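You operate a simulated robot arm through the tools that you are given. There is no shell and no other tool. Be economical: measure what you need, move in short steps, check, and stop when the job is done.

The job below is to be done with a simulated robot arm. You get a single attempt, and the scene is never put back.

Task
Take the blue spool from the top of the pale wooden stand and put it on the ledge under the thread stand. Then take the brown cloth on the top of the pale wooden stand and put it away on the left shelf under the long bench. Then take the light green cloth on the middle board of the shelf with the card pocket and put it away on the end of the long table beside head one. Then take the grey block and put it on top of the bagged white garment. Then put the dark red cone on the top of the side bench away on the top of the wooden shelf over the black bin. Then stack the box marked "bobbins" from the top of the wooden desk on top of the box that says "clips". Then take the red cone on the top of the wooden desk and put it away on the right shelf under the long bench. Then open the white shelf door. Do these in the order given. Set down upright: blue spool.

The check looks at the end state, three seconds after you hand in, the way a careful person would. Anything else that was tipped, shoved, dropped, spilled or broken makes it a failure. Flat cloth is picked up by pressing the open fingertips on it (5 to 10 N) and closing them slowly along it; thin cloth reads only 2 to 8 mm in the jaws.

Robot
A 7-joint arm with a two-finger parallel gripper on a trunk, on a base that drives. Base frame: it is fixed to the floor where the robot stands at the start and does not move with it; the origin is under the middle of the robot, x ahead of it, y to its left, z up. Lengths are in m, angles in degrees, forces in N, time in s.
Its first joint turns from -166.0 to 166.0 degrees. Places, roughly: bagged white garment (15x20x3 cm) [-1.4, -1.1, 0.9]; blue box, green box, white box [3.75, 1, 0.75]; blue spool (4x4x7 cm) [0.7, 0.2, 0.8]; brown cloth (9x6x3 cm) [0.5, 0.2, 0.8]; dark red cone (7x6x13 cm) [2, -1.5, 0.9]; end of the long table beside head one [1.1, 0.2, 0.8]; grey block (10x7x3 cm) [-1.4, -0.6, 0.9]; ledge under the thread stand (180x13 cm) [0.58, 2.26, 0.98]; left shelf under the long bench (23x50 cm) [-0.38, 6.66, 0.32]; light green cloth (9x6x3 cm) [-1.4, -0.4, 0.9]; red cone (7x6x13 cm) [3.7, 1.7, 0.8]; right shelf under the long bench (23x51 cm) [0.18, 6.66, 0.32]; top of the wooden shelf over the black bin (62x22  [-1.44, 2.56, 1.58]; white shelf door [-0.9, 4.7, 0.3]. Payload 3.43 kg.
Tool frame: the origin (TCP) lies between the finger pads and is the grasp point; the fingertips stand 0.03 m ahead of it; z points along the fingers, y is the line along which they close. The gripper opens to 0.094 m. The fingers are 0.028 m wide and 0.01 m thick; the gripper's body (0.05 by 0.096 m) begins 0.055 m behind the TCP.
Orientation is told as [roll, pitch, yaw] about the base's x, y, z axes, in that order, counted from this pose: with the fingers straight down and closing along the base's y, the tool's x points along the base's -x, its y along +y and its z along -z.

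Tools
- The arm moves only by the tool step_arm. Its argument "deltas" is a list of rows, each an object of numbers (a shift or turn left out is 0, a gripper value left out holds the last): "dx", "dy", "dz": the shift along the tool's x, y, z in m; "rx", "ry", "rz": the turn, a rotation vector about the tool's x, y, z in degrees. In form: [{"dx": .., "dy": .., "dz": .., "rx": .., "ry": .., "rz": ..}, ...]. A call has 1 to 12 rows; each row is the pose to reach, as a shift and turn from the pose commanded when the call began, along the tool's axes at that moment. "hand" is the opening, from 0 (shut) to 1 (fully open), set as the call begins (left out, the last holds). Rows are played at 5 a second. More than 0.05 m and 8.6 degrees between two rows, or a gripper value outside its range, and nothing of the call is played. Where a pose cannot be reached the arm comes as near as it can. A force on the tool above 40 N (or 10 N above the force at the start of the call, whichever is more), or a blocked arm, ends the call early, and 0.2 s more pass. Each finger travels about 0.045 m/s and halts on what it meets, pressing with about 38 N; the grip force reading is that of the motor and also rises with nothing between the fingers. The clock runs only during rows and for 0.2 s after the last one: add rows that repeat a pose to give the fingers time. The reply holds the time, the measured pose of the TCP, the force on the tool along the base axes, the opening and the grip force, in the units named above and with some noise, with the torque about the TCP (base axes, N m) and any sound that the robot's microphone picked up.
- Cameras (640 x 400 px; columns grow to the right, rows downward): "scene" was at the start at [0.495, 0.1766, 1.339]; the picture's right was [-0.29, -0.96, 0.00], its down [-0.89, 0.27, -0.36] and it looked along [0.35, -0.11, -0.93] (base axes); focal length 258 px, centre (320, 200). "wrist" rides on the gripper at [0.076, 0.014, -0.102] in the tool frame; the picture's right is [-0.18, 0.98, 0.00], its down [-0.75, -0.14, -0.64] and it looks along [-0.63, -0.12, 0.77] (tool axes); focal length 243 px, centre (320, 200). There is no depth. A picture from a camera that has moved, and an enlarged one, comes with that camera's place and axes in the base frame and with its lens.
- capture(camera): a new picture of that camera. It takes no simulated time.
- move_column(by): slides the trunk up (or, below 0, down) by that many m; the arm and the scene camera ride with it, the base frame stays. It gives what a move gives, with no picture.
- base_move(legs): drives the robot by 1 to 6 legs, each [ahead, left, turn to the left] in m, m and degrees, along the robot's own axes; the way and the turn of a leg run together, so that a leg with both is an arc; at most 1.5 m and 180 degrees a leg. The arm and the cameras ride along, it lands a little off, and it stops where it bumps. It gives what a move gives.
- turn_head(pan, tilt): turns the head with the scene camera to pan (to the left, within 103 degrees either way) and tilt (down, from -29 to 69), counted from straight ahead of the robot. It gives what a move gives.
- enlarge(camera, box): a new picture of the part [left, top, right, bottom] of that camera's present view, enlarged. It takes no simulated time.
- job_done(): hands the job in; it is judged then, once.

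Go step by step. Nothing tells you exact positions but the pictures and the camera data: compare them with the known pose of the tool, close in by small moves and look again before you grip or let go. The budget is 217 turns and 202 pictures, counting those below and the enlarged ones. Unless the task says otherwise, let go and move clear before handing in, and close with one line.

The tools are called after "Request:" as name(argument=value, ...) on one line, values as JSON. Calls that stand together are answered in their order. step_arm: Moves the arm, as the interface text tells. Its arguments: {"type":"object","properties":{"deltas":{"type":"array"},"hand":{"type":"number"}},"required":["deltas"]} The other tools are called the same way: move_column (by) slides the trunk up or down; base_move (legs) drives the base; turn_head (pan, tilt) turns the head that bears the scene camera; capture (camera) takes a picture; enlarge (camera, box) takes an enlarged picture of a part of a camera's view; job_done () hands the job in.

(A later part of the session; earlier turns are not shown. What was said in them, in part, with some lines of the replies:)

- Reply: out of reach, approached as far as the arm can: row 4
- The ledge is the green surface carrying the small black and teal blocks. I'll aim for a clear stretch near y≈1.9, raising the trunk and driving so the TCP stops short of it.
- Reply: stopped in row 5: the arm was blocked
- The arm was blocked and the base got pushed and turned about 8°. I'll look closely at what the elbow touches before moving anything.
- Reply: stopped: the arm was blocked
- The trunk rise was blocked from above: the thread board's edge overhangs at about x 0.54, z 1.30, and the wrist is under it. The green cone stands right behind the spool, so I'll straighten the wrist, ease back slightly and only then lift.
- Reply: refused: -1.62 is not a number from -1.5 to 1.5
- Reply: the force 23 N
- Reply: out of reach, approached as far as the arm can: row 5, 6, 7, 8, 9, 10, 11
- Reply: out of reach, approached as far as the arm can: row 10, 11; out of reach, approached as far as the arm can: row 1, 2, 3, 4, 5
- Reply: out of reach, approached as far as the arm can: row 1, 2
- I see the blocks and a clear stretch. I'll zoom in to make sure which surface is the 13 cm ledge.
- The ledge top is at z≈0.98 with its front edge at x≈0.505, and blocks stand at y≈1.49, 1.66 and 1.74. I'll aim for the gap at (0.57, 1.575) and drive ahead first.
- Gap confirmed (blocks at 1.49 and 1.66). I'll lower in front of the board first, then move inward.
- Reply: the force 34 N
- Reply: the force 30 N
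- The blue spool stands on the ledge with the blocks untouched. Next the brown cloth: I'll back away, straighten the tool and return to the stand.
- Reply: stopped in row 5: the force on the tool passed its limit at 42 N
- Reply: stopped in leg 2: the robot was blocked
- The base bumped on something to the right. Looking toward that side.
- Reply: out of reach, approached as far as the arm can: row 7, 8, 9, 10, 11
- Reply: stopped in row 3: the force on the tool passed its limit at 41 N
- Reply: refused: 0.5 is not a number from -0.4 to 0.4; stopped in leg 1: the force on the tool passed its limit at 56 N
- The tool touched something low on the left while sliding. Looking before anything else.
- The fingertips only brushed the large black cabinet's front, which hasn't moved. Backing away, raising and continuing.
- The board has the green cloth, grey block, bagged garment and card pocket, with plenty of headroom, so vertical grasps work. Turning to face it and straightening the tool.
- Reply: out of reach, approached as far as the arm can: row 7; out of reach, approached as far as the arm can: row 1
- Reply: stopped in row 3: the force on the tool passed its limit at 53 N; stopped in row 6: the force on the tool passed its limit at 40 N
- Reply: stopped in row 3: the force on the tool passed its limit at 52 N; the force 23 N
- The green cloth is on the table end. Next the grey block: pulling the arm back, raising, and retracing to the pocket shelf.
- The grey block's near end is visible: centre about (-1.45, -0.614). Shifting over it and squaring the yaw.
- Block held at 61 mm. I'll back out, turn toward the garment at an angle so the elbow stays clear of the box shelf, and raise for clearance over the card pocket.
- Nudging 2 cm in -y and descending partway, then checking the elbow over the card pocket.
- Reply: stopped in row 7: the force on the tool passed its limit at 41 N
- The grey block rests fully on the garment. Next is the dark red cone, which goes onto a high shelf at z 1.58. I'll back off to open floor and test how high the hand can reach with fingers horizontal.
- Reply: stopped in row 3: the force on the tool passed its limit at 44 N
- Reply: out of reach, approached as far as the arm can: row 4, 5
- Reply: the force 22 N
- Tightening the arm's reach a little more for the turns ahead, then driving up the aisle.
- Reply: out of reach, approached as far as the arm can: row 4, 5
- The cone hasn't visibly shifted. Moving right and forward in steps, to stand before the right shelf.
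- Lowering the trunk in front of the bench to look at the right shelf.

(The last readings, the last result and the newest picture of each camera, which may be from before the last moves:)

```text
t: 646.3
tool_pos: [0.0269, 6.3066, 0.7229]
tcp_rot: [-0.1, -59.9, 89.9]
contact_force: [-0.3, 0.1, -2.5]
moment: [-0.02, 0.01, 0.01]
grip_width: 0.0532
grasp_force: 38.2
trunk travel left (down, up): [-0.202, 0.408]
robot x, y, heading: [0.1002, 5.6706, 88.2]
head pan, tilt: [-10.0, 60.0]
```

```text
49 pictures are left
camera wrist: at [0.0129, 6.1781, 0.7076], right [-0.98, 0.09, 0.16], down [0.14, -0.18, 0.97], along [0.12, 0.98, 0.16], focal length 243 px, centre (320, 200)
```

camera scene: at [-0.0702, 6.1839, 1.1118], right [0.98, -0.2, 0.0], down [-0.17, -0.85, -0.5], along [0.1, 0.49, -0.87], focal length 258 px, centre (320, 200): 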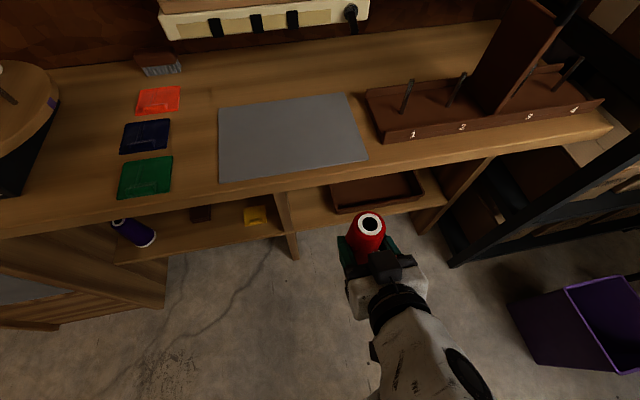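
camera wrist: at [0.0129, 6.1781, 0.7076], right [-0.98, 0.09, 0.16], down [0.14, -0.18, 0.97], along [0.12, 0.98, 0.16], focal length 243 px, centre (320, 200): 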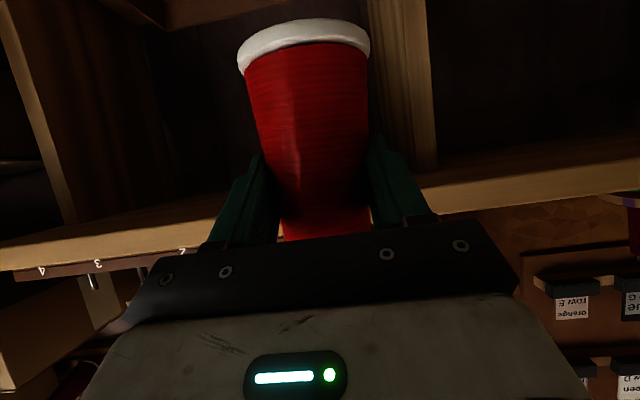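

Free room on the right shelf lies between the divider (x≈-0.08) and the brown tray (x≈0.05), so I'll aim for x≈-0.007, y≈6.64. Lowering fully, then aligning.

Request:
move_column(by=-0.2)

Request:
step_arm(deltas=[{"dx": 0.025, "dy": 0.012, "dz": 0.015}, {"dx": 0.05, "dy": 0.024, "dz": 0.029}, {"dx": 0.07, "dy": 0.034, "dz": 0.04}])

Request:
capture(camera="wrist")

Request:
capture(camera="scene")

```text
t: 648.4
tool_pos: [0.028, 6.3065, 0.5233]
tcp_rot: [-0.1, -60.1, 89.8]
contact_force: [0.0, 0.6, -1.2]
moment: [-0.05, 0.04, 0.02]
grip_width: 0.0529
grasp_force: 37.9
trunk travel left (down, up): [-0.002, 0.608]
robot x, y, heading: [0.0983, 5.6757, 88.6]
head pan, tilt: [-10.0, 60.0]
```

```text
t: 649.2
tool_pos: [-0.0076, 6.3083, 0.4436]
tcp_rot: [0.0, -60.1, 89.9]
contact_force: [-1.1, -0.7, -1.5]
moment: [0.0, -0.01, 0.04]
grip_width: 0.053
grasp_force: 37.9
trunk travel left (down, up): [-0.002, 0.608]
robot x, y, heading: [0.1009, 5.6753, 88.4]
head pan, tilt: [-10.0, 60.0]
```

```text
48 pictures are left
camera wrist: at [-0.0216, 6.1783, 0.4272], right [-0.98, 0.09, 0.16], down [0.14, -0.18, 0.97], along [0.12, 0.98, 0.16], focal length 243 px, centre (320, 200)
```

wrist: 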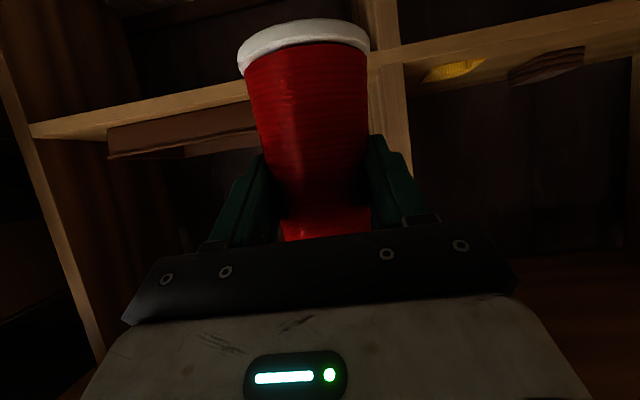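

```text
47 pictures are left
camera scene: at [-0.0702, 6.1839, 0.9118], right [0.98, -0.2, 0.0], down [-0.17, -0.85, -0.5], along [0.1, 0.49, -0.87], focal length 258 px, centre (320, 200)
```

scene: 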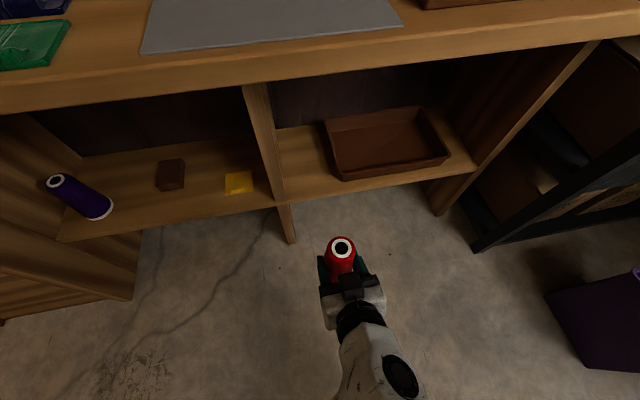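

Clear view: free zone x -0.09…0.063. Moving in at x≈-0.012.

Request:
base_move(legs=[[0.06, 0, 0]])

Request:
step_arm(deltas=[{"dx": -0.0225, "dy": 0.003, "dz": 0.039}, {"dx": -0.045, "dy": 0.004, "dz": 0.078}, {"dx": -0.0675, "dy": 0.004, "dz": 0.117}, {"dx": -0.09, "dy": 0.004, "dz": 0.156}, {"dx": -0.1125, "dy": 0.004, "dz": 0.195}])

Request:
capture(camera="scene")

Request:
capture(camera="wrist")

```text
t: 650.2
tool_pos: [-0.0049, 6.3656, 0.4422]
tcp_rot: [0.0, -60.2, 89.8]
contact_force: [-0.8, -0.4, -2.0]
moment: [-0.06, 0.03, -0.03]
grip_width: 0.0531
grasp_force: 37.8
trunk travel left (down, up): [-0.002, 0.608]
robot x, y, heading: [0.0981, 5.7352, 88.3]
head pan, tilt: [-10.0, 60.0]
```

```text
t: 651.4
tool_pos: [-0.0086, 6.5918, 0.4452]
tcp_rot: [-0.1, -60.0, 90.0]
contact_force: [0.1, 0.0, -1.5]
moment: [-0.04, 0.0, 0.04]
grip_width: 0.0533
grasp_force: 38.1
trunk travel left (down, up): [-0.002, 0.608]
robot x, y, heading: [0.1041, 5.7322, 88.4]
head pan, tilt: [-10.0, 60.0]
```

```text
46 pictures are left
camera scene: at [-0.0679, 6.2437, 0.9118], right [0.98, -0.2, 0.0], down [-0.17, -0.85, -0.5], along [0.1, 0.49, -0.87], focal length 258 px, centre (320, 200)
```

scene: 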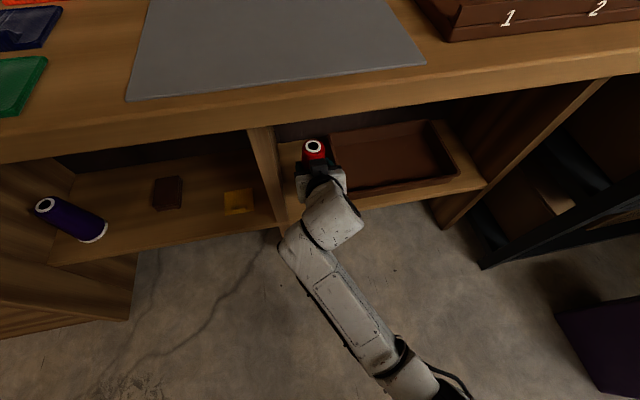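

```text
45 pictures are left
camera wrist: at [-0.0231, 6.4635, 0.429], right [-0.98, 0.09, 0.16], down [0.14, -0.18, 0.97], along [0.12, 0.98, 0.16], focal length 243 px, centre (320, 200)
```

wrist: 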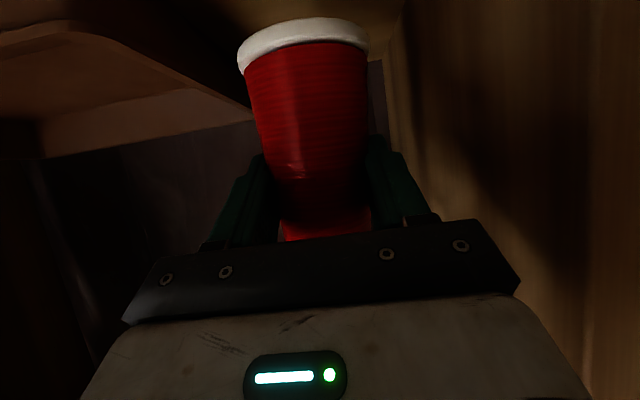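

Between the divider and the tray. A little further in, then lowering to contact.

Request:
step_arm(deltas=[{"dx": -0.02, "dz": 0.035}, {"dx": -0.005, "dz": 0.0435}, {"dx": 0.004, "dz": 0.0487}, {"dx": 0.0083, "dz": 0.0512}, {"dx": 0.0126, "dz": 0.0537}, {"dx": 0.017, "dz": 0.0562}, {"dx": 0.0213, "dz": 0.0587}, {"dx": 0.0256, "dz": 0.0612}])

Request:
capture(camera="scene")

```text
t: 653.2
tool_pos: [-0.0087, 6.6324, 0.3925]
tcp_rot: [-0.1, -60.3, 89.9]
contact_force: [1.7, -4.8, 11.1]
moment: [-0.09, -0.45, -0.19]
grip_width: 0.0529
grasp_force: 38.4
trunk travel left (down, up): [-0.002, 0.608]
robot x, y, heading: [0.1023, 5.7292, 88.2]
head pan, tilt: [-10.0, 60.0]
```

```text
44 pictures are left
camera scene: at [-0.0679, 6.2434, 0.9123], right [0.98, -0.2, 0.0], down [-0.17, -0.85, -0.5], along [0.1, 0.49, -0.87], focal length 258 px, centre (320, 200)
```

scene: 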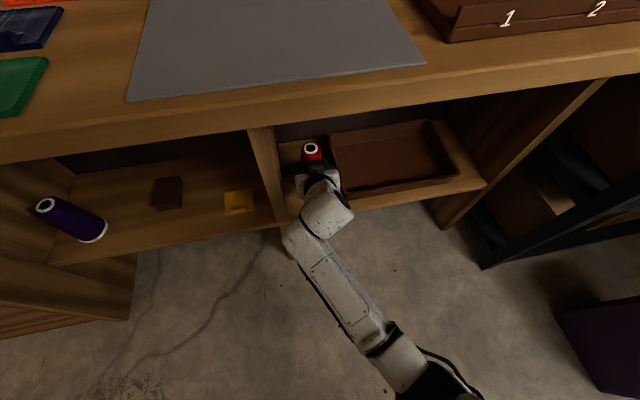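

Contact with the shelf. Opening partway and retreating.

Request:
step_arm(deltas=[{}, {}, {}, {}], hand=0.76)

Request:
step_arm(deltas=[{"dz": -0.015}, {"dz": -0.04}, {"dz": -0.07}, {"dz": -0.1}])

Request:
capture(camera="wrist")

Request:
capture(camera="scene")

```text
t: 654.2
tool_pos: [-0.0083, 6.6331, 0.391]
tcp_rot: [0.0, -60.0, 89.9]
contact_force: [-0.3, -0.3, -0.2]
moment: [0.03, 0.01, 0.01]
grip_width: 0.0716
grasp_force: 0.0
trunk travel left (down, up): [-0.002, 0.608]
robot x, y, heading: [0.1019, 5.7338, 88.4]
head pan, tilt: [-10.0, 60.0]
```

```text
t: 655.2
tool_pos: [-0.0095, 6.5471, 0.4417]
tcp_rot: [-0.1, -60.1, 89.8]
contact_force: [-0.1, 0.5, 0.6]
moment: [0.02, -0.01, 0.01]
grip_width: 0.0714
grasp_force: 0.0
trunk travel left (down, up): [-0.002, 0.608]
robot x, y, heading: [0.1005, 5.7291, 88.1]
head pan, tilt: [-10.0, 60.0]
```

```text
43 pictures are left
camera wrist: at [-0.0239, 6.4185, 0.4261], right [-0.98, 0.1, 0.16], down [0.14, -0.18, 0.97], along [0.12, 0.98, 0.16], focal length 243 px, centre (320, 200)
```

wrist: 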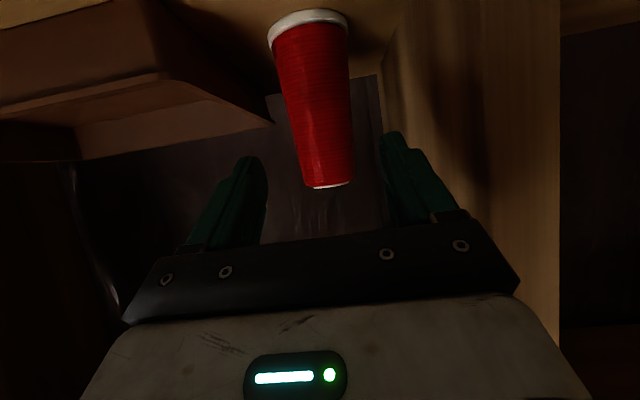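

```text
42 pictures are left
camera scene: at [-0.0679, 6.2438, 0.9118], right [0.98, -0.2, 0.0], down [-0.17, -0.85, -0.5], along [0.1, 0.49, -0.87], focal length 258 px, centre (320, 200)
```

scene: 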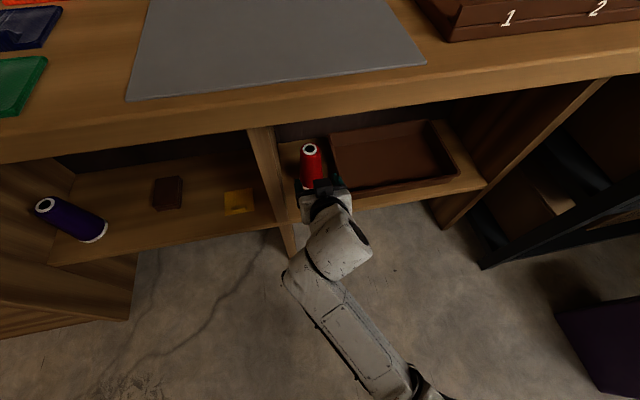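

The red cone stands on the right shelf. Retracting, raising, and driving back out toward the white locker's door.

Request:
step_arm(deltas=[{"dx": 0.0225, "dz": -0.039}, {"dx": 0.045, "dz": -0.078}, {"dx": 0.0675, "dz": -0.117}, {"dx": 0.09, "dz": -0.156}, {"dx": 0.105, "dz": -0.182}])

Request:
move_column(by=0.4)

Request:
move_column(by=0.2)

Request:
base_move(legs=[[0, 1.33, 1.6], [-0.3, 0, 0], [0, 0.42, 0], [-0.5, 0, 0]])

```text
t: 656.5
tool_pos: [-0.0362, 6.3934, 0.5022]
tcp_rot: [7.0, -70.5, 85.6]
contact_force: [0.1, -0.1, 0.2]
moment: [-0.05, 0.05, 0.0]
grip_width: 0.0714
grasp_force: 0.1
trunk travel left (down, up): [-0.002, 0.608]
robot x, y, heading: [0.098, 5.7323, 88.5]
head pan, tilt: [-10.0, 60.0]
stopped in row 5: the arm was blocked; the commanded pose is now the measured one
```

```text
t: 658.8
tool_pos: [-0.0358, 6.3899, 0.7451]
tcp_rot: [4.7, -68.4, 87.7]
contact_force: [-1.2, 0.4, -7.0]
moment: [-0.13, -0.32, -0.06]
grip_width: 0.0719
grasp_force: 0.1
trunk travel left (down, up): [-0.257, 0.353]
robot x, y, heading: [0.0993, 5.733, 88.5]
head pan, tilt: [-10.0, 60.0]
stopped: the force on the tool passed its limit at 61 N (the readings are from after the stop); the commanded pose is now the measured one
```

```text
t: 659.3
tool_pos: [-0.0366, 6.389, 0.7465]
tcp_rot: [3.7, -67.4, 88.5]
contact_force: [-0.8, -0.5, -5.6]
moment: [-0.14, -0.23, -0.01]
grip_width: 0.0714
grasp_force: 0.2
trunk travel left (down, up): [-0.266, 0.344]
robot x, y, heading: [0.1045, 5.7309, 88.7]
head pan, tilt: [-10.0, 60.0]
stopped: the force on the tool passed its limit at 51 N (the readings are from after the stop); the commanded pose is now the measured one
```

```text
t: 661.2
tool_pos: [-0.1761, 6.3905, 0.7443]
tcp_rot: [3.6, -67.2, 88.6]
contact_force: [-1.3, 1.6, -1.5]
moment: [-0.04, -0.09, 0.0]
grip_width: 0.072
grasp_force: 0.6
trunk travel left (down, up): [-0.266, 0.344]
robot x, y, heading: [-0.0393, 5.7333, 88.5]
head pan, tilt: [-10.0, 60.0]
stopped in leg 1: the force on the tool passed its limit at 59 N (the readings are from after the stop); the commanded pose is now the measured one
```

The retreat stopped early and the fingertips caught under the bench edge. I'll look, then back straight out.

Request:
capture(camera="scene")

Request:
capture(camera="wrist")

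```text
41 pictures are left
camera scene: at [-0.2088, 6.2461, 1.1758], right [0.98, -0.2, 0.0], down [-0.17, -0.85, -0.5], along [0.1, 0.49, -0.87], focal length 258 px, centre (320, 200)
```

scene: 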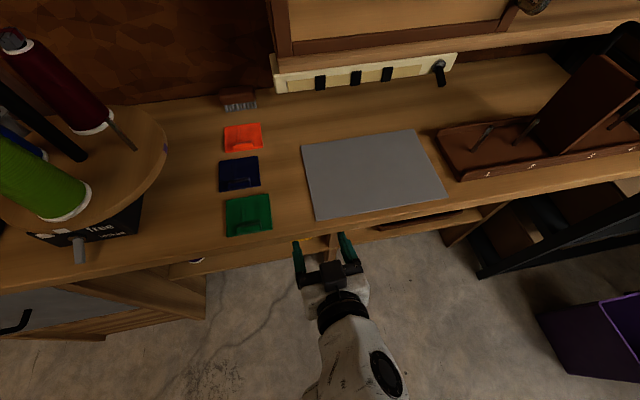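

```text
40 pictures are left
camera wrist: at [-0.1861, 6.2649, 0.7135], right [-0.98, 0.04, 0.19], down [0.17, -0.3, 0.94], along [0.09, 0.95, 0.28], focal length 243 px, centre (320, 200)
```

wrist: 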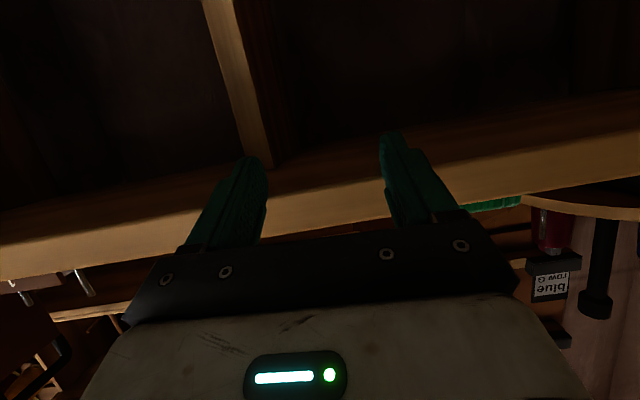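

Everything on the bench is in place. Backing straight out 10 cm, then raising.

Request:
base_move(legs=[[-0.1, 0, 0]])

Request:
move_column(by=0.3)

```text
t: 662.4
tool_pos: [-0.1772, 6.292, 0.7463]
tcp_rot: [3.4, -67.4, 88.7]
contact_force: [-0.8, 0.2, -0.4]
moment: [-0.01, 0.01, -0.03]
grip_width: 0.0714
grasp_force: 0.1
trunk travel left (down, up): [-0.266, 0.344]
robot x, y, heading: [-0.0419, 5.6388, 88.6]
head pan, tilt: [-10.0, 60.0]
```

```text
t: 665.4
tool_pos: [-0.1792, 6.2905, 1.0439]
tcp_rot: [3.5, -67.4, 88.6]
contact_force: [-0.6, 0.7, 0.3]
moment: [0.02, -0.02, 0.0]
grip_width: 0.0713
grasp_force: 0.0
trunk travel left (down, up): [-0.566, 0.044]
robot x, y, heading: [-0.0407, 5.6359, 88.7]
head pan, tilt: [-10.0, 60.0]
```

Sliding left past the rack and back out beside the locker.

Request:
base_move(legs=[[0.05, 0, 1.3], [0, 1.2, 0], [-0.28, 0, 0], [0, 0.42, 0], [-0.52, 0, 0]])

```text
t: 678.4
tool_pos: [-1.8079, 5.5281, 1.0442]
tcp_rot: [3.5, -67.3, 90.1]
contact_force: [-0.4, -0.5, 0.5]
moment: [-0.01, 0.0, -0.02]
grip_width: 0.0715
grasp_force: 0.1
trunk travel left (down, up): [-0.566, 0.044]
robot x, y, heading: [-1.6551, 4.8741, 90.1]
head pan, tilt: [-10.0, 60.0]
```

Request:
base_move(legs=[[0, 0, 90], [0, 0.95, 0], [-0.95, 0, 0], [0, 0, -90], [-0.15, 0, 0]])

Request:
turn_head(pan=-10, tilt=50)

Request:
capture(camera="scene")

```text
t: 696.4
tool_pos: [-0.882, 4.4322, 1.045]
tcp_rot: [3.4, -67.3, 92.3]
contact_force: [0.2, -0.2, -0.4]
moment: [0.01, -0.01, 0.01]
grip_width: 0.0713
grasp_force: 0.0
trunk travel left (down, up): [-0.566, 0.044]
robot x, y, heading: [-0.7008, 3.79, 92.7]
head pan, tilt: [-10.0, 60.0]
```

```text
t: 697.1
tool_pos: [-0.8817, 4.4322, 1.0452]
tcp_rot: [3.5, -67.3, 92.2]
contact_force: [0.2, -0.9, -0.5]
moment: [-0.01, -0.04, 0.02]
grip_width: 0.0716
grasp_force: 0.2
trunk travel left (down, up): [-0.566, 0.044]
robot x, y, heading: [-0.6977, 3.7859, 92.2]
head pan, tilt: [-10.0, 50.0]
```

```text
39 pictures are left
camera scene: at [-0.904, 4.2961, 1.4882], right [0.99, -0.14, 0.0], down [-0.1, -0.76, -0.64], along [0.09, 0.64, -0.77], focal length 258 px, centre (320, 200)
```

scene: 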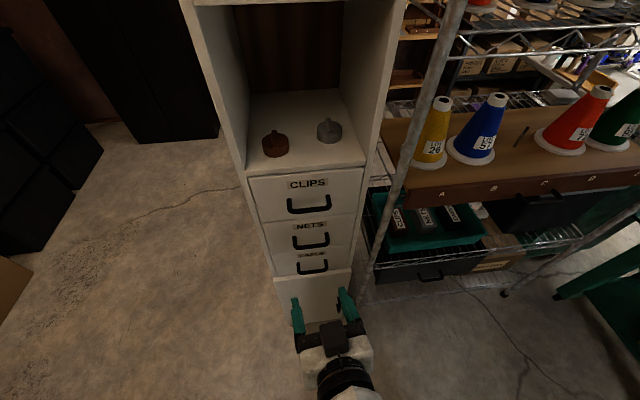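

Lowering the trunk and leveling the hand to look at the door with the wrist camera.

Request:
move_column(by=-0.4)

Request:
step_arm(deltas=[{"rx": 1.7, "ry": -4}, {"rx": 3.4, "ry": -8}, {"rx": 3.5, "ry": -13}], hand=0.8)

Request:
capture(camera="wrist")

Request:
capture(camera="scene")

```text
t: 700.9
tool_pos: [-0.8815, 4.4324, 0.6447]
tcp_rot: [3.6, -67.4, 92.3]
contact_force: [0.0, 0.6, 0.5]
moment: [0.03, 0.0, -0.01]
grip_width: 0.0715
grasp_force: 0.0
trunk travel left (down, up): [-0.166, 0.444]
robot x, y, heading: [-0.7048, 3.7892, 92.4]
head pan, tilt: [-10.0, 50.0]
```

```text
t: 701.7
tool_pos: [-0.8825, 4.4323, 0.6458]
tcp_rot: [2.5, -80.3, 89.7]
contact_force: [1.0, 0.4, 0.8]
moment: [0.02, -0.01, -0.01]
grip_width: 0.0751
grasp_force: 0.0
trunk travel left (down, up): [-0.166, 0.444]
robot x, y, heading: [-0.6998, 3.7868, 92.3]
head pan, tilt: [-10.0, 50.0]
```

```text
38 pictures are left
camera wrist: at [-0.8915, 4.3163, 0.5862], right [-0.98, -0.01, 0.19], down [0.17, -0.5, 0.85], along [0.09, 0.87, 0.49], focal length 243 px, centre (320, 200)
```

wrist: 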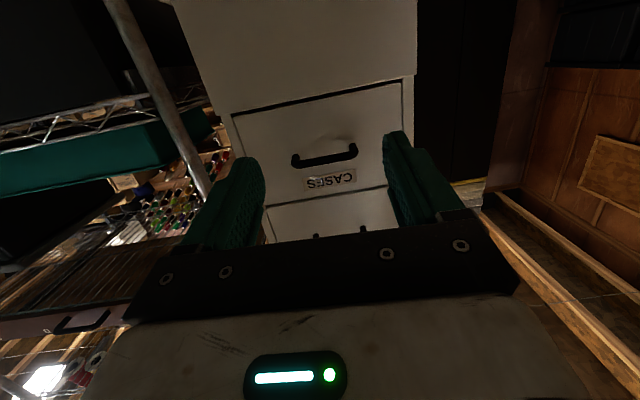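

```text
37 pictures are left
camera scene: at [-0.904, 4.2961, 1.0883], right [0.99, -0.14, 0.0], down [-0.1, -0.76, -0.64], along [0.09, 0.64, -0.77], focal length 258 px, centre (320, 200)
```

scene: 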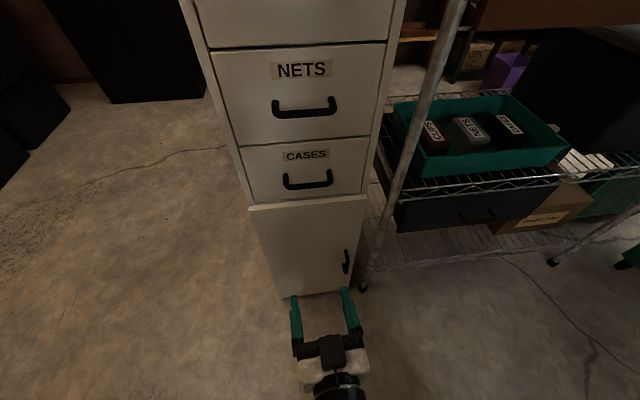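

The door's vertical handle is at the right side, about (-0.757, 4.675), z 0.2–0.38. Lowering and lining up in front of it.

Request:
move_column(by=-0.16)

Request:
base_move(legs=[[0, -0.1, -2.3]])

Request:
step_arm(deltas=[{"dx": 0.045, "dz": 0.008}, {"dx": 0.09, "dz": 0.016}, {"dx": 0.135, "dz": 0.024}, {"dx": 0.18, "dz": 0.031}], hand=0.6)

Request:
capture(camera="wrist")

Request:
capture(camera="scene")

```text
t: 703.7
tool_pos: [-0.8812, 4.4317, 0.546]
tcp_rot: [2.5, -80.3, 89.7]
contact_force: [0.1, 0.0, 0.1]
moment: [-0.02, 0.01, 0.05]
grip_width: 0.0754
grasp_force: 0.0
trunk travel left (down, up): [-0.066, 0.544]
robot x, y, heading: [-0.7036, 3.7878, 92.2]
head pan, tilt: [-10.0, 50.0]
stopped: the arm was blocked; the commanded pose is now the measured one
```

```text
t: 704.9
tool_pos: [-0.7564, 4.4417, 0.5463]
tcp_rot: [2.3, -80.1, 87.6]
contact_force: [0.3, 0.4, 0.1]
moment: [0.02, 0.03, 0.04]
grip_width: 0.0754
grasp_force: 0.0
trunk travel left (down, up): [-0.066, 0.544]
robot x, y, heading: [-0.6022, 3.7918, 89.9]
head pan, tilt: [-10.0, 50.0]
```

```text
t: 705.9
tool_pos: [-0.7578, 4.4399, 0.3628]
tcp_rot: [2.3, -80.2, 87.7]
contact_force: [0.8, 0.2, -0.7]
moment: [0.04, 0.01, -0.01]
grip_width: 0.0564
grasp_force: 0.0
trunk travel left (down, up): [-0.066, 0.544]
robot x, y, heading: [-0.6026, 3.7883, 90.1]
head pan, tilt: [-10.0, 50.0]
```

```text
36 pictures are left
camera wrist: at [-0.7707, 4.3246, 0.3036], right [-0.98, 0.03, 0.19], down [0.15, -0.51, 0.85], along [0.12, 0.86, 0.49], focal length 243 px, centre (320, 200)
```

wrist: 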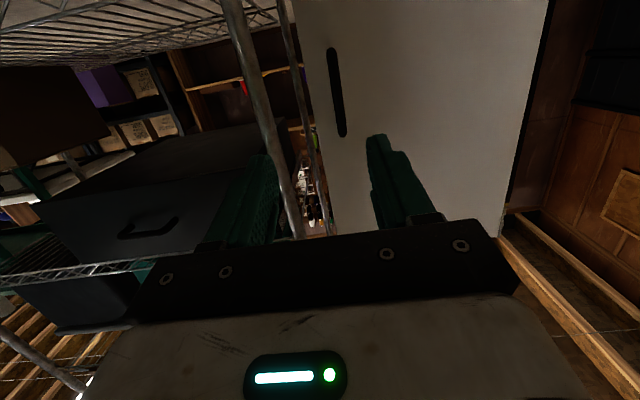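

```text
35 pictures are left
camera scene: at [-0.7844, 4.3054, 0.9877], right [0.98, -0.17, 0.0], down [-0.13, -0.75, -0.64], along [0.11, 0.63, -0.77], focal length 258 px, centre (320, 200)
```

scene: 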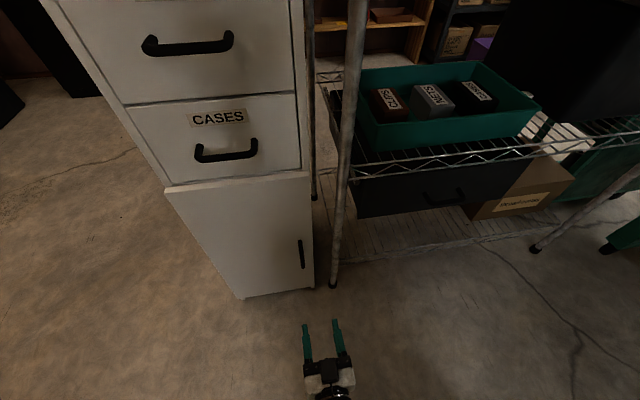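

The handle bar resolves to (-0.775, 4.65, 0.34). Approaching with fingers either side, checking before the last bit.

Request:
step_arm(deltas=[{"dx": 0.005, "dy": 0.01, "dz": 0.04}, {"dx": 0.0, "dy": 0.02, "dz": 0.085}, {"dx": -0.007, "dy": 0.024, "dz": 0.13}])

Request:
capture(camera="wrist")

Request:
enlarge(camera="scene", box=[220, 180, 400, 340])

```text
t: 706.7
tool_pos: [-0.7785, 4.5708, 0.3489]
tcp_rot: [2.1, -80.2, 87.8]
contact_force: [0.0, 0.0, -0.2]
moment: [-0.02, 0.01, -0.02]
grip_width: 0.0565
grasp_force: 0.1
trunk travel left (down, up): [-0.066, 0.544]
robot x, y, heading: [-0.6039, 3.7867, 90.0]
head pan, tilt: [-10.0, 50.0]
```

```text
34 pictures are left
camera wrist: at [-0.7938, 4.4536, 0.2903], right [-0.98, 0.03, 0.19], down [0.15, -0.5, 0.85], along [0.12, 0.86, 0.49], focal length 243 px, centre (320, 200)
```

wrist: 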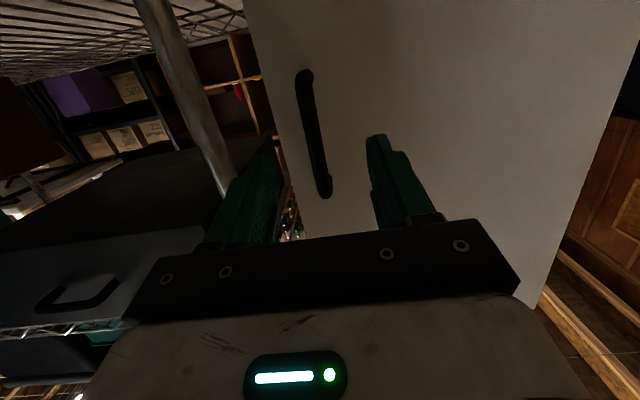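

```text
2.50 times, centred on (310, 260) of scene
camera zoom: at [-0.7843, 4.3054, 0.9886], right [0.98, -0.17, 0.0], down [-0.13, -0.75, -0.64], along [0.11, 0.63, -0.77], focal length 646 px, centre (345, 50)
```

zoom: 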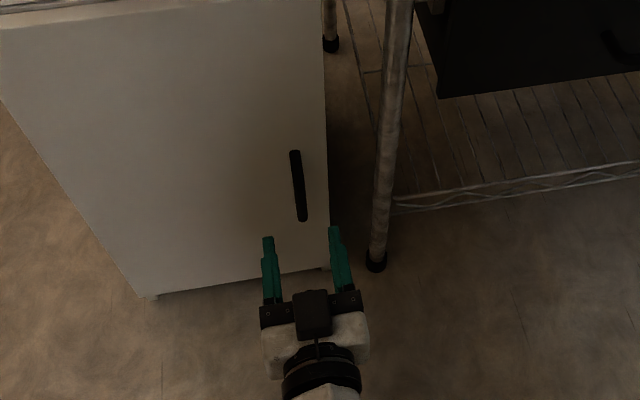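

Well aligned. Final advance, then closing on the handle.

Request:
step_arm(deltas=[{"dx": -0.002, "dy": -0.001, "dz": 0.04}, {"dx": -0.005, "dy": -0.002, "dz": 0.074}])

Request:
step_arm(deltas=[{}, {}, {}, {}, {}, {}], hand=0)

Request:
enlarge(camera="scene", box=[220, 180, 400, 340])

```text
t: 707.3
tool_pos: [-0.7788, 4.6374, 0.3416]
tcp_rot: [1.0, -80.4, 88.9]
contact_force: [-0.2, -5.8, 2.9]
moment: [0.12, -0.06, -0.21]
grip_width: 0.0569
grasp_force: 0.3
trunk travel left (down, up): [-0.066, 0.544]
robot x, y, heading: [-0.6031, 3.7896, 90.0]
head pan, tilt: [-10.0, 50.0]
stopped in row 2: the force on the tool passed its limit at 73 N (the readings are from after the stop); the commanded pose is now the measured one
```

```text
t: 708.9
tool_pos: [-0.7731, 4.6387, 0.3396]
tcp_rot: [0.8, -80.4, 88.6]
contact_force: [2.3, -4.8, 5.0]
moment: [-0.67, -0.15, 0.11]
grip_width: 0.0163
grasp_force: 44.4
trunk travel left (down, up): [-0.066, 0.544]
robot x, y, heading: [-0.604, 3.7886, 90.0]
head pan, tilt: [-10.0, 50.0]
stopped in row 6: the force on the tool passed its limit at 41 N (the readings are from after the stop); the commanded pose is now the measured one
```

```text
2.50 times, centred on (310, 260) of scene
camera zoom: at [-0.7836, 4.3051, 0.9887], right [0.98, -0.17, 0.0], down [-0.13, -0.75, -0.64], along [0.11, 0.63, -0.77], focal length 646 px, centre (345, 50)
```

zoom: 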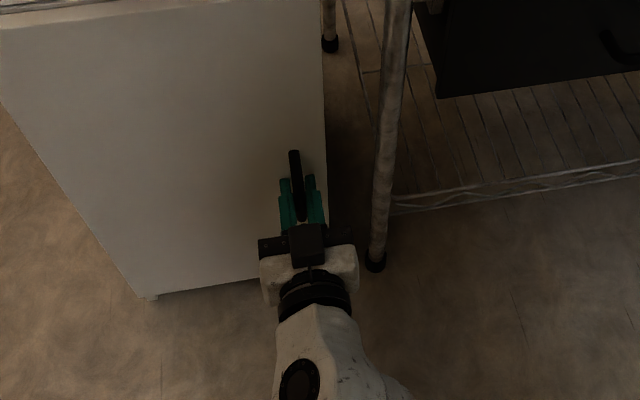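

Handle gripped. Pulling along a shallow arc about the left hinge.

Request:
step_arm(deltas=[{"dx": 0.0034, "dy": 0.0035, "dz": -0.02, "rx": 2.5, "rz": 0.4}, {"dx": 0.0068, "dy": 0.01, "dz": -0.0404, "rx": 5, "rz": 0.8}, {"dx": 0.01, "dy": 0.0158, "dz": -0.059, "rx": 7.5, "rz": 1.3}, {"dx": 0.0133, "dy": 0.0245, "dz": -0.0783, "rx": 10, "rz": 1.7}])

Request:
capture(camera="scene")

```text
t: 709.9
tool_pos: [-0.7994, 4.5577, 0.34]
tcp_rot: [0.7, -80.3, 78.5]
contact_force: [13.3, -3.8, 3.7]
moment: [0.9, -0.44, -0.57]
grip_width: 0.0163
grasp_force: 45.2
trunk travel left (down, up): [-0.066, 0.544]
robot x, y, heading: [-0.6016, 3.7929, 89.7]
head pan, tilt: [-10.0, 50.0]
```

```text
31 pictures are left
camera scene: at [-0.7832, 4.3052, 0.9886], right [0.98, -0.18, 0.0], down [-0.13, -0.75, -0.64], along [0.11, 0.63, -0.77], focal length 258 px, centre (320, 200)
```

scene: 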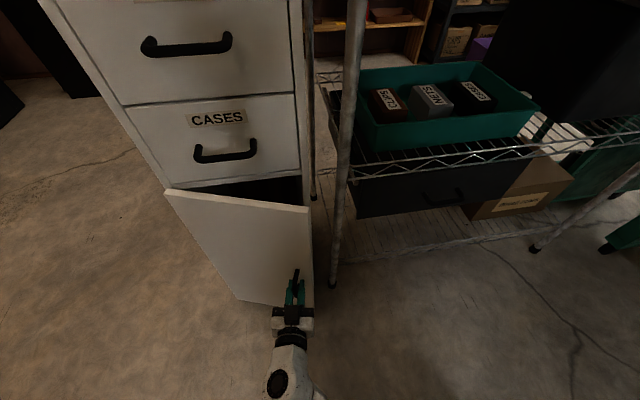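

The door is opening (about 20°). Continuing the arc to about 45°.

Request:
step_arm(deltas=[{"dx": 0.0025, "dy": 0.0036, "dz": -0.0147, "rx": 2, "rz": 0.3}, {"dx": 0.005, "dy": 0.0072, "dz": -0.0294, "rx": 4, "rz": 0.7}, {"dx": 0.0075, "dy": 0.015, "dz": -0.044, "rx": 6, "rz": 1}, {"dx": 0.0099, "dy": 0.0227, "dz": -0.0583, "rx": 8, "rz": 1.3}, {"dx": 0.0125, "dy": 0.0335, "dz": -0.073, "rx": 10, "rz": 1.7}, {"dx": 0.015, "dy": 0.0447, "dz": -0.088, "rx": 12, "rz": 2}])

Request:
capture(camera="scene")

```text
t: 711.3
tool_pos: [-0.8623, 4.4793, 0.3395]
tcp_rot: [1.3, -80.1, 66.3]
contact_force: [-21.2, 26.5, -6.7]
moment: [-0.31, -0.63, 0.02]
grip_width: 0.0164
grasp_force: 44.9
trunk travel left (down, up): [-0.066, 0.544]
robot x, y, heading: [-0.6046, 3.7889, 90.0]
head pan, tilt: [-10.0, 50.0]
```

```text
30 pictures are left
camera scene: at [-0.7845, 4.3058, 0.9881], right [0.98, -0.17, 0.0], down [-0.13, -0.75, -0.64], along [0.11, 0.63, -0.77], focal length 258 px, centre (320, 200)
```

scene: 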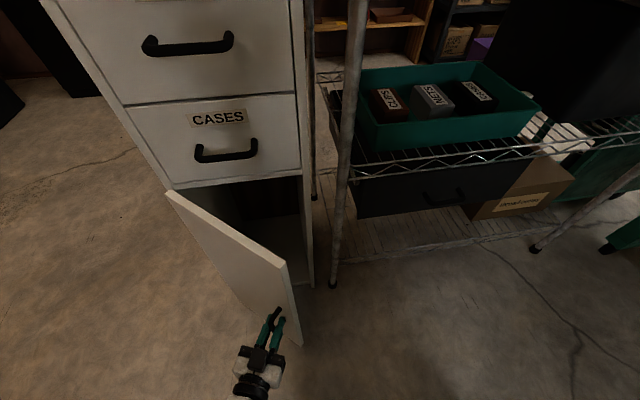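

About 45° open. Continuing toward 75° with more hand rotation.

Request:
step_arm(deltas=[{"dx": 0.004, "dy": 0.02, "dz": -0.0237, "rx": 5, "rz": 0.8}, {"dx": 0.0078, "dy": 0.0444, "dz": -0.045, "rx": 10, "rz": 1.7}, {"dx": 0.011, "dy": 0.068, "dz": -0.0635, "rx": 15, "rz": 2.5}, {"dx": 0.0141, "dy": 0.0924, "dz": -0.082, "rx": 20, "rz": 3.4}])

Request:
capture(camera="scene")

```text
t: 711.9
tool_pos: [-0.8999, 4.4554, 0.3398]
tcp_rot: [-1.5, -80.7, 60.5]
contact_force: [2.6, -6.6, 10.7]
moment: [-0.25, 0.02, 0.14]
grip_width: 0.0159
grasp_force: 45.0
trunk travel left (down, up): [-0.066, 0.544]
robot x, y, heading: [-0.5997, 3.7873, 90.1]
head pan, tilt: [-10.0, 50.0]
stopped in row 2: the force on the tool passed its limit at 55 N (the readings are from after the stop); the commanded pose is now the measured one
```

```text
29 pictures are left
camera scene: at [-0.7826, 4.3044, 0.9888], right [0.98, -0.18, 0.0], down [-0.13, -0.75, -0.64], along [0.11, 0.63, -0.77], focal length 258 px, centre (320, 200)
```

scene: 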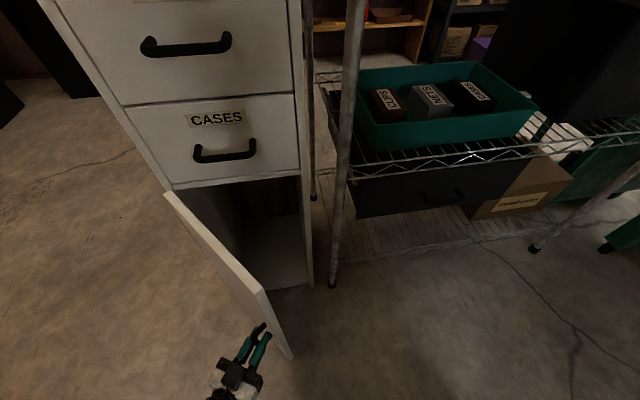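

The measured arc gives the hinge at (-1.007, 4.665), so the door is now about 57° open. Continuing to about 80° on that exact circle.

Request:
step_arm(deltas=[{"dx": 0.0021, "dy": 0.01, "dz": -0.013, "rx": 4, "rz": 0.7}, {"dx": 0.0043, "dy": 0.0203, "dz": -0.026, "rx": 7.9, "rz": 1.3}, {"dx": 0.006, "dy": 0.032, "dz": -0.0375, "rx": 11.8, "rz": 2}, {"dx": 0.008, "dy": 0.0437, "dz": -0.0487, "rx": 15.8, "rz": 2.6}, {"dx": 0.0095, "dy": 0.0556, "dz": -0.058, "rx": 19.7, "rz": 3.3}, {"dx": 0.0109, "dy": 0.0676, "dz": -0.0662, "rx": 23.7, "rz": 3.9}])

Request:
capture(camera="scene")

```text
t: 712.4
tool_pos: [-0.9208, 4.4456, 0.3393]
tcp_rot: [-1.9, -81.1, 55.0]
contact_force: [2.2, -8.0, 12.1]
moment: [-0.39, 0.26, 0.17]
grip_width: 0.016
grasp_force: 45.4
trunk travel left (down, up): [-0.066, 0.544]
robot x, y, heading: [-0.5959, 3.7867, 89.7]
head pan, tilt: [-10.0, 50.0]
stopped in row 2: the force on the tool passed its limit at 44 N (the readings are from after the stop); the commanded pose is now the measured one
```

```text
28 pictures are left
camera scene: at [-0.7823, 4.3039, 0.9886], right [0.98, -0.18, 0.0], down [-0.13, -0.75, -0.64], along [0.11, 0.63, -0.77], focal length 258 px, centre (320, 200)
```

scene: 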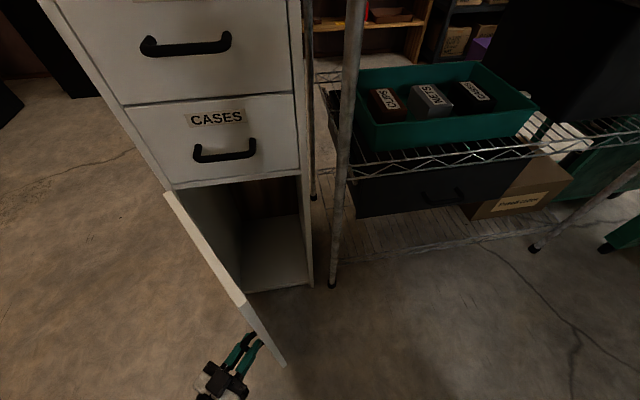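

About 62° open. I'll release the handle, go round the door's free edge and push it wider from the inside.

Request:
step_arm(deltas=[{}, {}, {}], hand=0.5)

Request:
step_arm(deltas=[{"dz": -0.03}, {"dz": -0.07}, {"dz": -0.11}, {"dz": -0.14}])

Request:
capture(camera="scene")

```text
t: 713.2
tool_pos: [-0.9203, 4.4459, 0.3396]
tcp_rot: [-2.6, -80.9, 55.6]
contact_force: [-0.1, -0.6, -0.2]
moment: [0.03, -0.01, 0.0]
grip_width: 0.047
grasp_force: 0.0
trunk travel left (down, up): [-0.066, 0.544]
robot x, y, heading: [-0.6056, 3.788, 89.9]
head pan, tilt: [-10.0, 50.0]
```

```text
t: 714.2
tool_pos: [-0.9949, 4.3368, 0.3525]
tcp_rot: [-3.6, -76.1, 52.2]
contact_force: [0.2, 1.3, -0.2]
moment: [0.03, 0.02, 0.01]
grip_width: 0.047
grasp_force: 0.1
out of reach, approached as far as the arm can: row 4
trunk travel left (down, up): [-0.066, 0.544]
robot x, y, heading: [-0.5995, 3.7918, 89.9]
head pan, tilt: [-10.0, 50.0]
```

```text
27 pictures are left
camera scene: at [-0.7823, 4.3044, 0.9884], right [0.98, -0.18, 0.0], down [-0.13, -0.75, -0.64], along [0.11, 0.63, -0.77], focal length 258 px, centre (320, 200)
```

scene: 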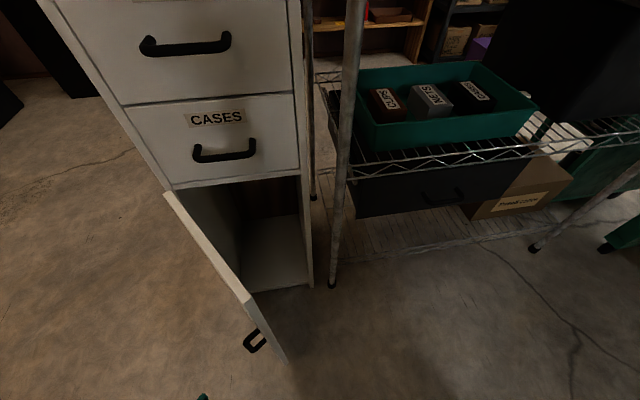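

Released cleanly. Backing a little, then swinging the closed hand to the right of the door edge and straightening its yaw.

Request:
base_move(legs=[[-0.15, 0, 0]])

Request:
step_arm(deltas=[{"dx": -0.005, "dy": -0.026, "dz": 0.02, "rx": -5.7, "rz": -1.4}, {"dx": -0.01, "dy": -0.053, "dz": 0.04, "rx": -11.4, "rz": -2.8}, {"dx": -0.015, "dy": -0.079, "dz": 0.06, "rx": -17, "rz": -4.2}, {"dx": -0.02, "dy": -0.105, "dz": 0.08, "rx": -22.7, "rz": -5.6}, {"dx": -0.025, "dy": -0.132, "dz": 0.1, "rx": -28.4, "rz": -7}, {"dx": -0.0294, "dy": -0.158, "dz": 0.119, "rx": -34, "rz": -8.4}], hand=0)

Request:
turn_head(pan=0, tilt=50)

Request:
capture(camera="scene")

```text
t: 715.6
tool_pos: [-1.0039, 4.1897, 0.3597]
tcp_rot: [3.5, -79.7, 49.7]
contact_force: [-0.1, 0.0, 0.3]
moment: [0.01, -0.02, 0.02]
grip_width: 0.0469
grasp_force: 0.0
trunk travel left (down, up): [-0.066, 0.544]
robot x, y, heading: [-0.6007, 3.6347, 89.5]
head pan, tilt: [-10.0, 50.0]
```

```text
t: 717.0
tool_pos: [-0.8062, 4.1959, 0.367]
tcp_rot: [-8.6, -79.5, 96.8]
contact_force: [0.0, -0.1, -1.2]
moment: [0.03, 0.02, 0.0]
grip_width: 0.0001
grasp_force: 33.4
out of reach, approached as far as the arm can: row 1
trunk travel left (down, up): [-0.066, 0.544]
robot x, y, heading: [-0.5989, 3.6363, 89.7]
head pan, tilt: [-10.0, 50.0]
```

```text
t: 717.7
tool_pos: [-0.805, 4.1936, 0.3664]
tcp_rot: [-8.3, -79.3, 96.4]
contact_force: [-0.2, -0.2, 0.1]
moment: [-0.01, -0.01, -0.01]
grip_width: 0.0
grasp_force: 32.5
trunk travel left (down, up): [-0.066, 0.544]
robot x, y, heading: [-0.6001, 3.6382, 89.9]
head pan, tilt: [0.0, 50.0]
```

```text
26 pictures are left
camera scene: at [-0.7955, 4.1547, 0.9886], right [1.0, 0.0, 0.0], down [0.0, -0.77, -0.64], along [0.0, 0.64, -0.77], focal length 258 px, centre (320, 200)
```

scene: 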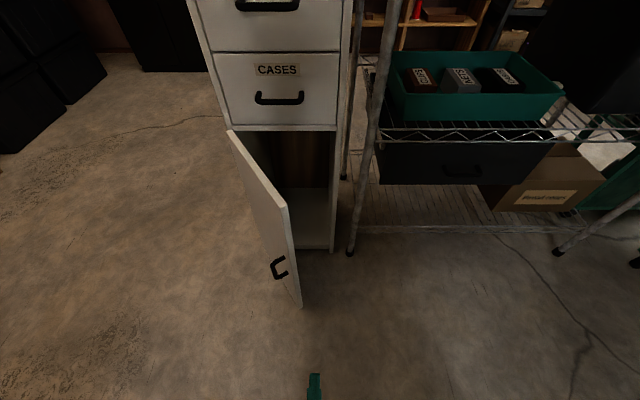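

The hand is right of the door's edge. Driving ahead so the fingers are inside the doorway, then pushing left.

Request:
base_move(legs=[[0.3, 0, 0]])

Request:
capture(camera="scene")

```text
t: 719.8
tool_pos: [-0.8073, 4.4913, 0.3658]
tcp_rot: [-8.7, -79.2, 97.1]
contact_force: [13.5, -20.3, 4.3]
moment: [0.45, 0.71, 1.66]
grip_width: 0.0
grasp_force: 32.8
trunk travel left (down, up): [-0.066, 0.544]
robot x, y, heading: [-0.6018, 3.9323, 89.8]
head pan, tilt: [0.0, 50.0]
```

```text
25 pictures are left
camera scene: at [-0.798, 4.453, 0.9888], right [1.0, 0.0, 0.0], down [0.0, -0.77, -0.64], along [0.0, 0.64, -0.77], focal length 258 px, centre (320, 200)
```

scene: 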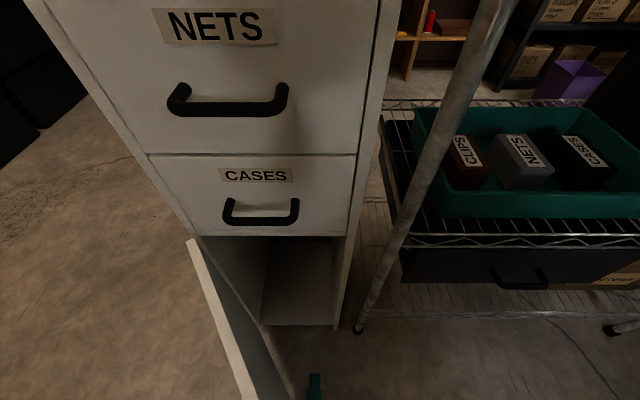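

Touching the door's edge now. Pushing left in small steps.

Request:
step_arm(deltas=[{"dy": 0.02}, {"dy": 0.04}, {"dy": 0.06}, {"dy": 0.08}, {"dy": 0.1}, {"dy": 0.12}])

Request:
capture(camera="scene")

```text
t: 720.1
tool_pos: [-0.815, 4.4868, 0.3661]
tcp_rot: [-9.2, -79.5, 97.9]
contact_force: [2.8, -3.9, 2.2]
moment: [0.03, 0.16, 0.29]
grip_width: 0.0
grasp_force: 32.4
trunk travel left (down, up): [-0.066, 0.544]
robot x, y, heading: [-0.6006, 3.938, 90.0]
head pan, tilt: [0.0, 50.0]
stopped in row 1: the force on the tool passed its limit at 56 N (the readings are from after the stop); the commanded pose is now the measured one
```

```text
24 pictures are left
camera scene: at [-0.7978, 4.4529, 0.9885], right [1.0, 0.0, 0.0], down [0.0, -0.77, -0.64], along [0.0, 0.64, -0.77], focal length 258 px, centre (320, 200)
```

scene: 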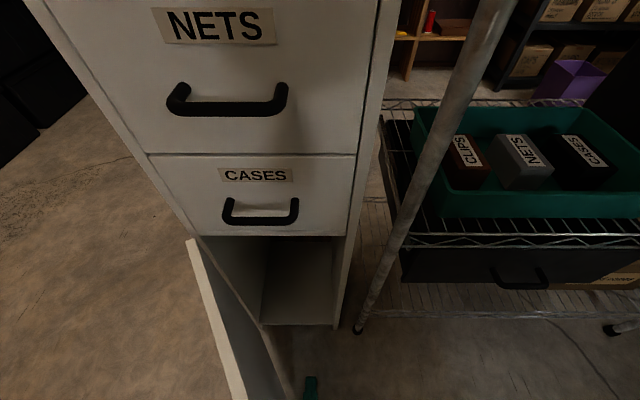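

The gripper body is pressing on the door's end rather than its inner face. I'll back out, open the hand so the left finger stands proud, move right, and re-enter.

Request:
base_move(legs=[[-0.15, 0, 0]])

Request:
step_arm(deltas=[{"dy": -0.025, "rx": -4, "rz": -1}, {"dy": -0.05, "rx": -8, "rz": -2}, {"dy": -0.05, "rx": -12, "rz": -3}, {"dy": -0.05, "rx": -12, "rz": -3}], hand=1)

Request:
capture(camera="scene")

```text
t: 721.5
tool_pos: [-0.814, 4.3347, 0.3658]
tcp_rot: [-9.0, -79.4, 97.4]
contact_force: [0.0, 0.5, 0.9]
moment: [-0.03, 0.03, -0.02]
grip_width: 0.0001
grasp_force: 33.1
trunk travel left (down, up): [-0.066, 0.544]
robot x, y, heading: [-0.6009, 3.7798, 89.9]
head pan, tilt: [0.0, 50.0]
```

```text
t: 722.5
tool_pos: [-0.7627, 4.3338, 0.3669]
tcp_rot: [-12.2, -78.9, 112.9]
contact_force: [0.5, 0.1, -0.7]
moment: [-0.01, 0.0, 0.01]
grip_width: 0.0862
grasp_force: 0.2
trunk travel left (down, up): [-0.066, 0.544]
robot x, y, heading: [-0.6024, 3.7807, 90.0]
head pan, tilt: [0.0, 50.0]
```

```text
23 pictures are left
camera scene: at [-0.7955, 4.2992, 0.9886], right [1.0, 0.0, 0.0], down [0.0, -0.77, -0.64], along [0.0, 0.64, -0.77], focal length 258 px, centre (320, 200)
```

scene: 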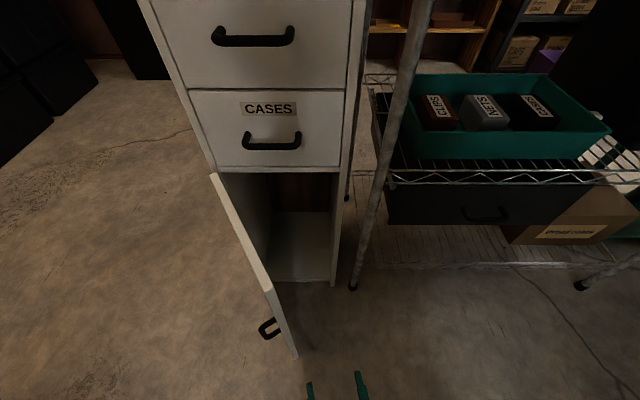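

Re-entering with the open hand to the right of the door, then pushing left in small steps.

Request:
base_move(legs=[[0.16, 0, 0]])

Request:
step_arm(deltas=[{"dy": 0.015}, {"dy": 0.03}, {"dy": 0.042}, {"dy": 0.054}, {"dy": 0.062}, {"dy": 0.07}, {"dy": 0.078}, {"dy": 0.086}, {"dy": 0.094}, {"dy": 0.102}])

Request:
capture(camera="scene")

```text
t: 723.9
tool_pos: [-0.7626, 4.4965, 0.3672]
tcp_rot: [-12.3, -78.8, 113.1]
contact_force: [-0.4, 0.3, 0.3]
moment: [0.01, -0.01, 0.02]
grip_width: 0.0942
grasp_force: 0.1
trunk travel left (down, up): [-0.066, 0.544]
robot x, y, heading: [-0.6006, 3.947, 89.8]
head pan, tilt: [0.0, 50.0]
```

```text
t: 726.1
tool_pos: [-0.863, 4.4785, 0.3636]
tcp_rot: [-12.3, -78.8, 113.0]
contact_force: [-0.7, 0.4, -0.3]
moment: [0.0, -0.03, -0.03]
grip_width: 0.0941
grasp_force: 0.1
trunk travel left (down, up): [-0.066, 0.544]
robot x, y, heading: [-0.6011, 3.9434, 89.6]
head pan, tilt: [0.0, 50.0]
```

```text
22 pictures are left
camera scene: at [-0.795, 4.463, 0.9886], right [1.0, 0.0, 0.0], down [0.0, -0.77, -0.64], along [0.0, 0.64, -0.77], focal length 258 px, centre (320, 200)
```

scene: 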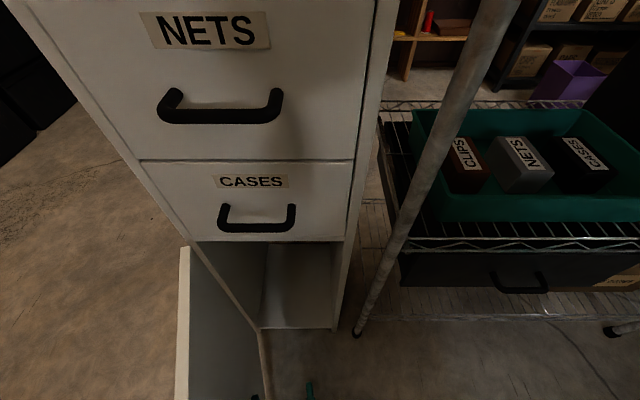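

About 73° now and moving freely. Pushing a bit further.

Request:
step_arm(deltas=[{"dy": 0.012}, {"dy": 0.024}, {"dy": 0.036}, {"dy": 0.048}, {"dy": 0.06}, {"dy": 0.07}, {"dy": 0.08}])

Request:
capture(camera="scene")

```text
t: 727.7
tool_pos: [-0.9412, 4.4628, 0.3604]
tcp_rot: [-12.4, -78.8, 113.0]
contact_force: [0.2, 0.5, -0.5]
moment: [-0.02, 0.01, 0.0]
grip_width: 0.094
grasp_force: 0.1
trunk travel left (down, up): [-0.066, 0.544]
robot x, y, heading: [-0.5994, 3.9441, 89.8]
head pan, tilt: [0.0, 50.0]
```

```text
21 pictures are left
camera scene: at [-0.795, 4.463, 0.9886], right [1.0, 0.0, 0.0], down [0.0, -0.77, -0.64], along [0.0, 0.64, -0.77], focal length 258 px, centre (320, 200)
```

scene: 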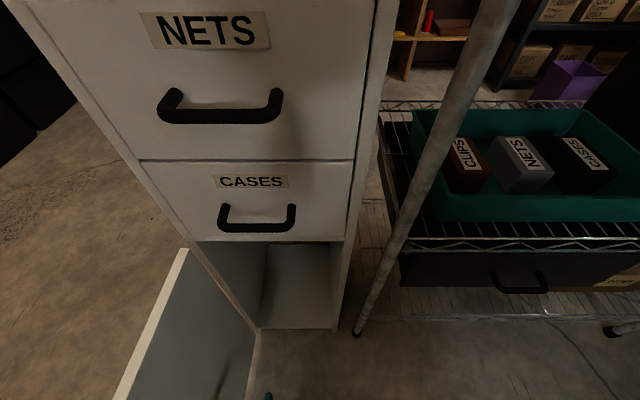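

The door stands open past 90°. Moving the hand right and backing clear.

Request:
step_arm(deltas=[{"dy": -0.025}, {"dy": -0.05}, {"dy": -0.08}])

Request:
base_move(legs=[[-0.35, 0, 0]])

Request:
capture(camera="scene")

```text
t: 728.5
tool_pos: [-0.8635, 4.4775, 0.3637]
tcp_rot: [-12.3, -79.0, 113.0]
contact_force: [-0.2, 0.7, 0.4]
moment: [-0.03, -0.02, 0.0]
grip_width: 0.094
grasp_force: 0.1
trunk travel left (down, up): [-0.066, 0.544]
robot x, y, heading: [-0.601, 3.946, 90.0]
head pan, tilt: [0.0, 50.0]
```

```text
t: 730.8
tool_pos: [-0.8632, 4.1273, 0.3631]
tcp_rot: [-12.3, -78.9, 112.9]
contact_force: [-0.1, 0.4, 0.0]
moment: [-0.01, 0.0, 0.02]
grip_width: 0.0938
grasp_force: 0.2
trunk travel left (down, up): [-0.066, 0.544]
robot x, y, heading: [-0.5996, 3.5938, 89.9]
head pan, tilt: [0.0, 50.0]
```

```text
20 pictures are left
camera scene: at [-0.7956, 4.1146, 0.9886], right [1.0, 0.0, 0.0], down [0.0, -0.77, -0.64], along [0.0, 0.64, -0.77], focal length 258 px, centre (320, 200)
```

scene: 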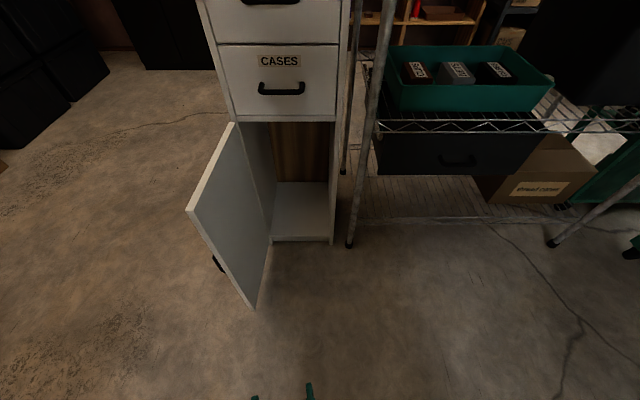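

The door stands wide open with the hand clear, and every earlier item was confirmed in place. Handing in.

Request:
job_done()

```text
The job is handed in.
```

All eight steps were done in the order given and the job is handed in. The blue spool is upright on the ledge and the white shelf door is open past 90°. The base once bumped the wire rack, and the arm touched the thread stand, the black cabinet and the bench edge. I saw nothing moved or tipped in the pictures afterwards.
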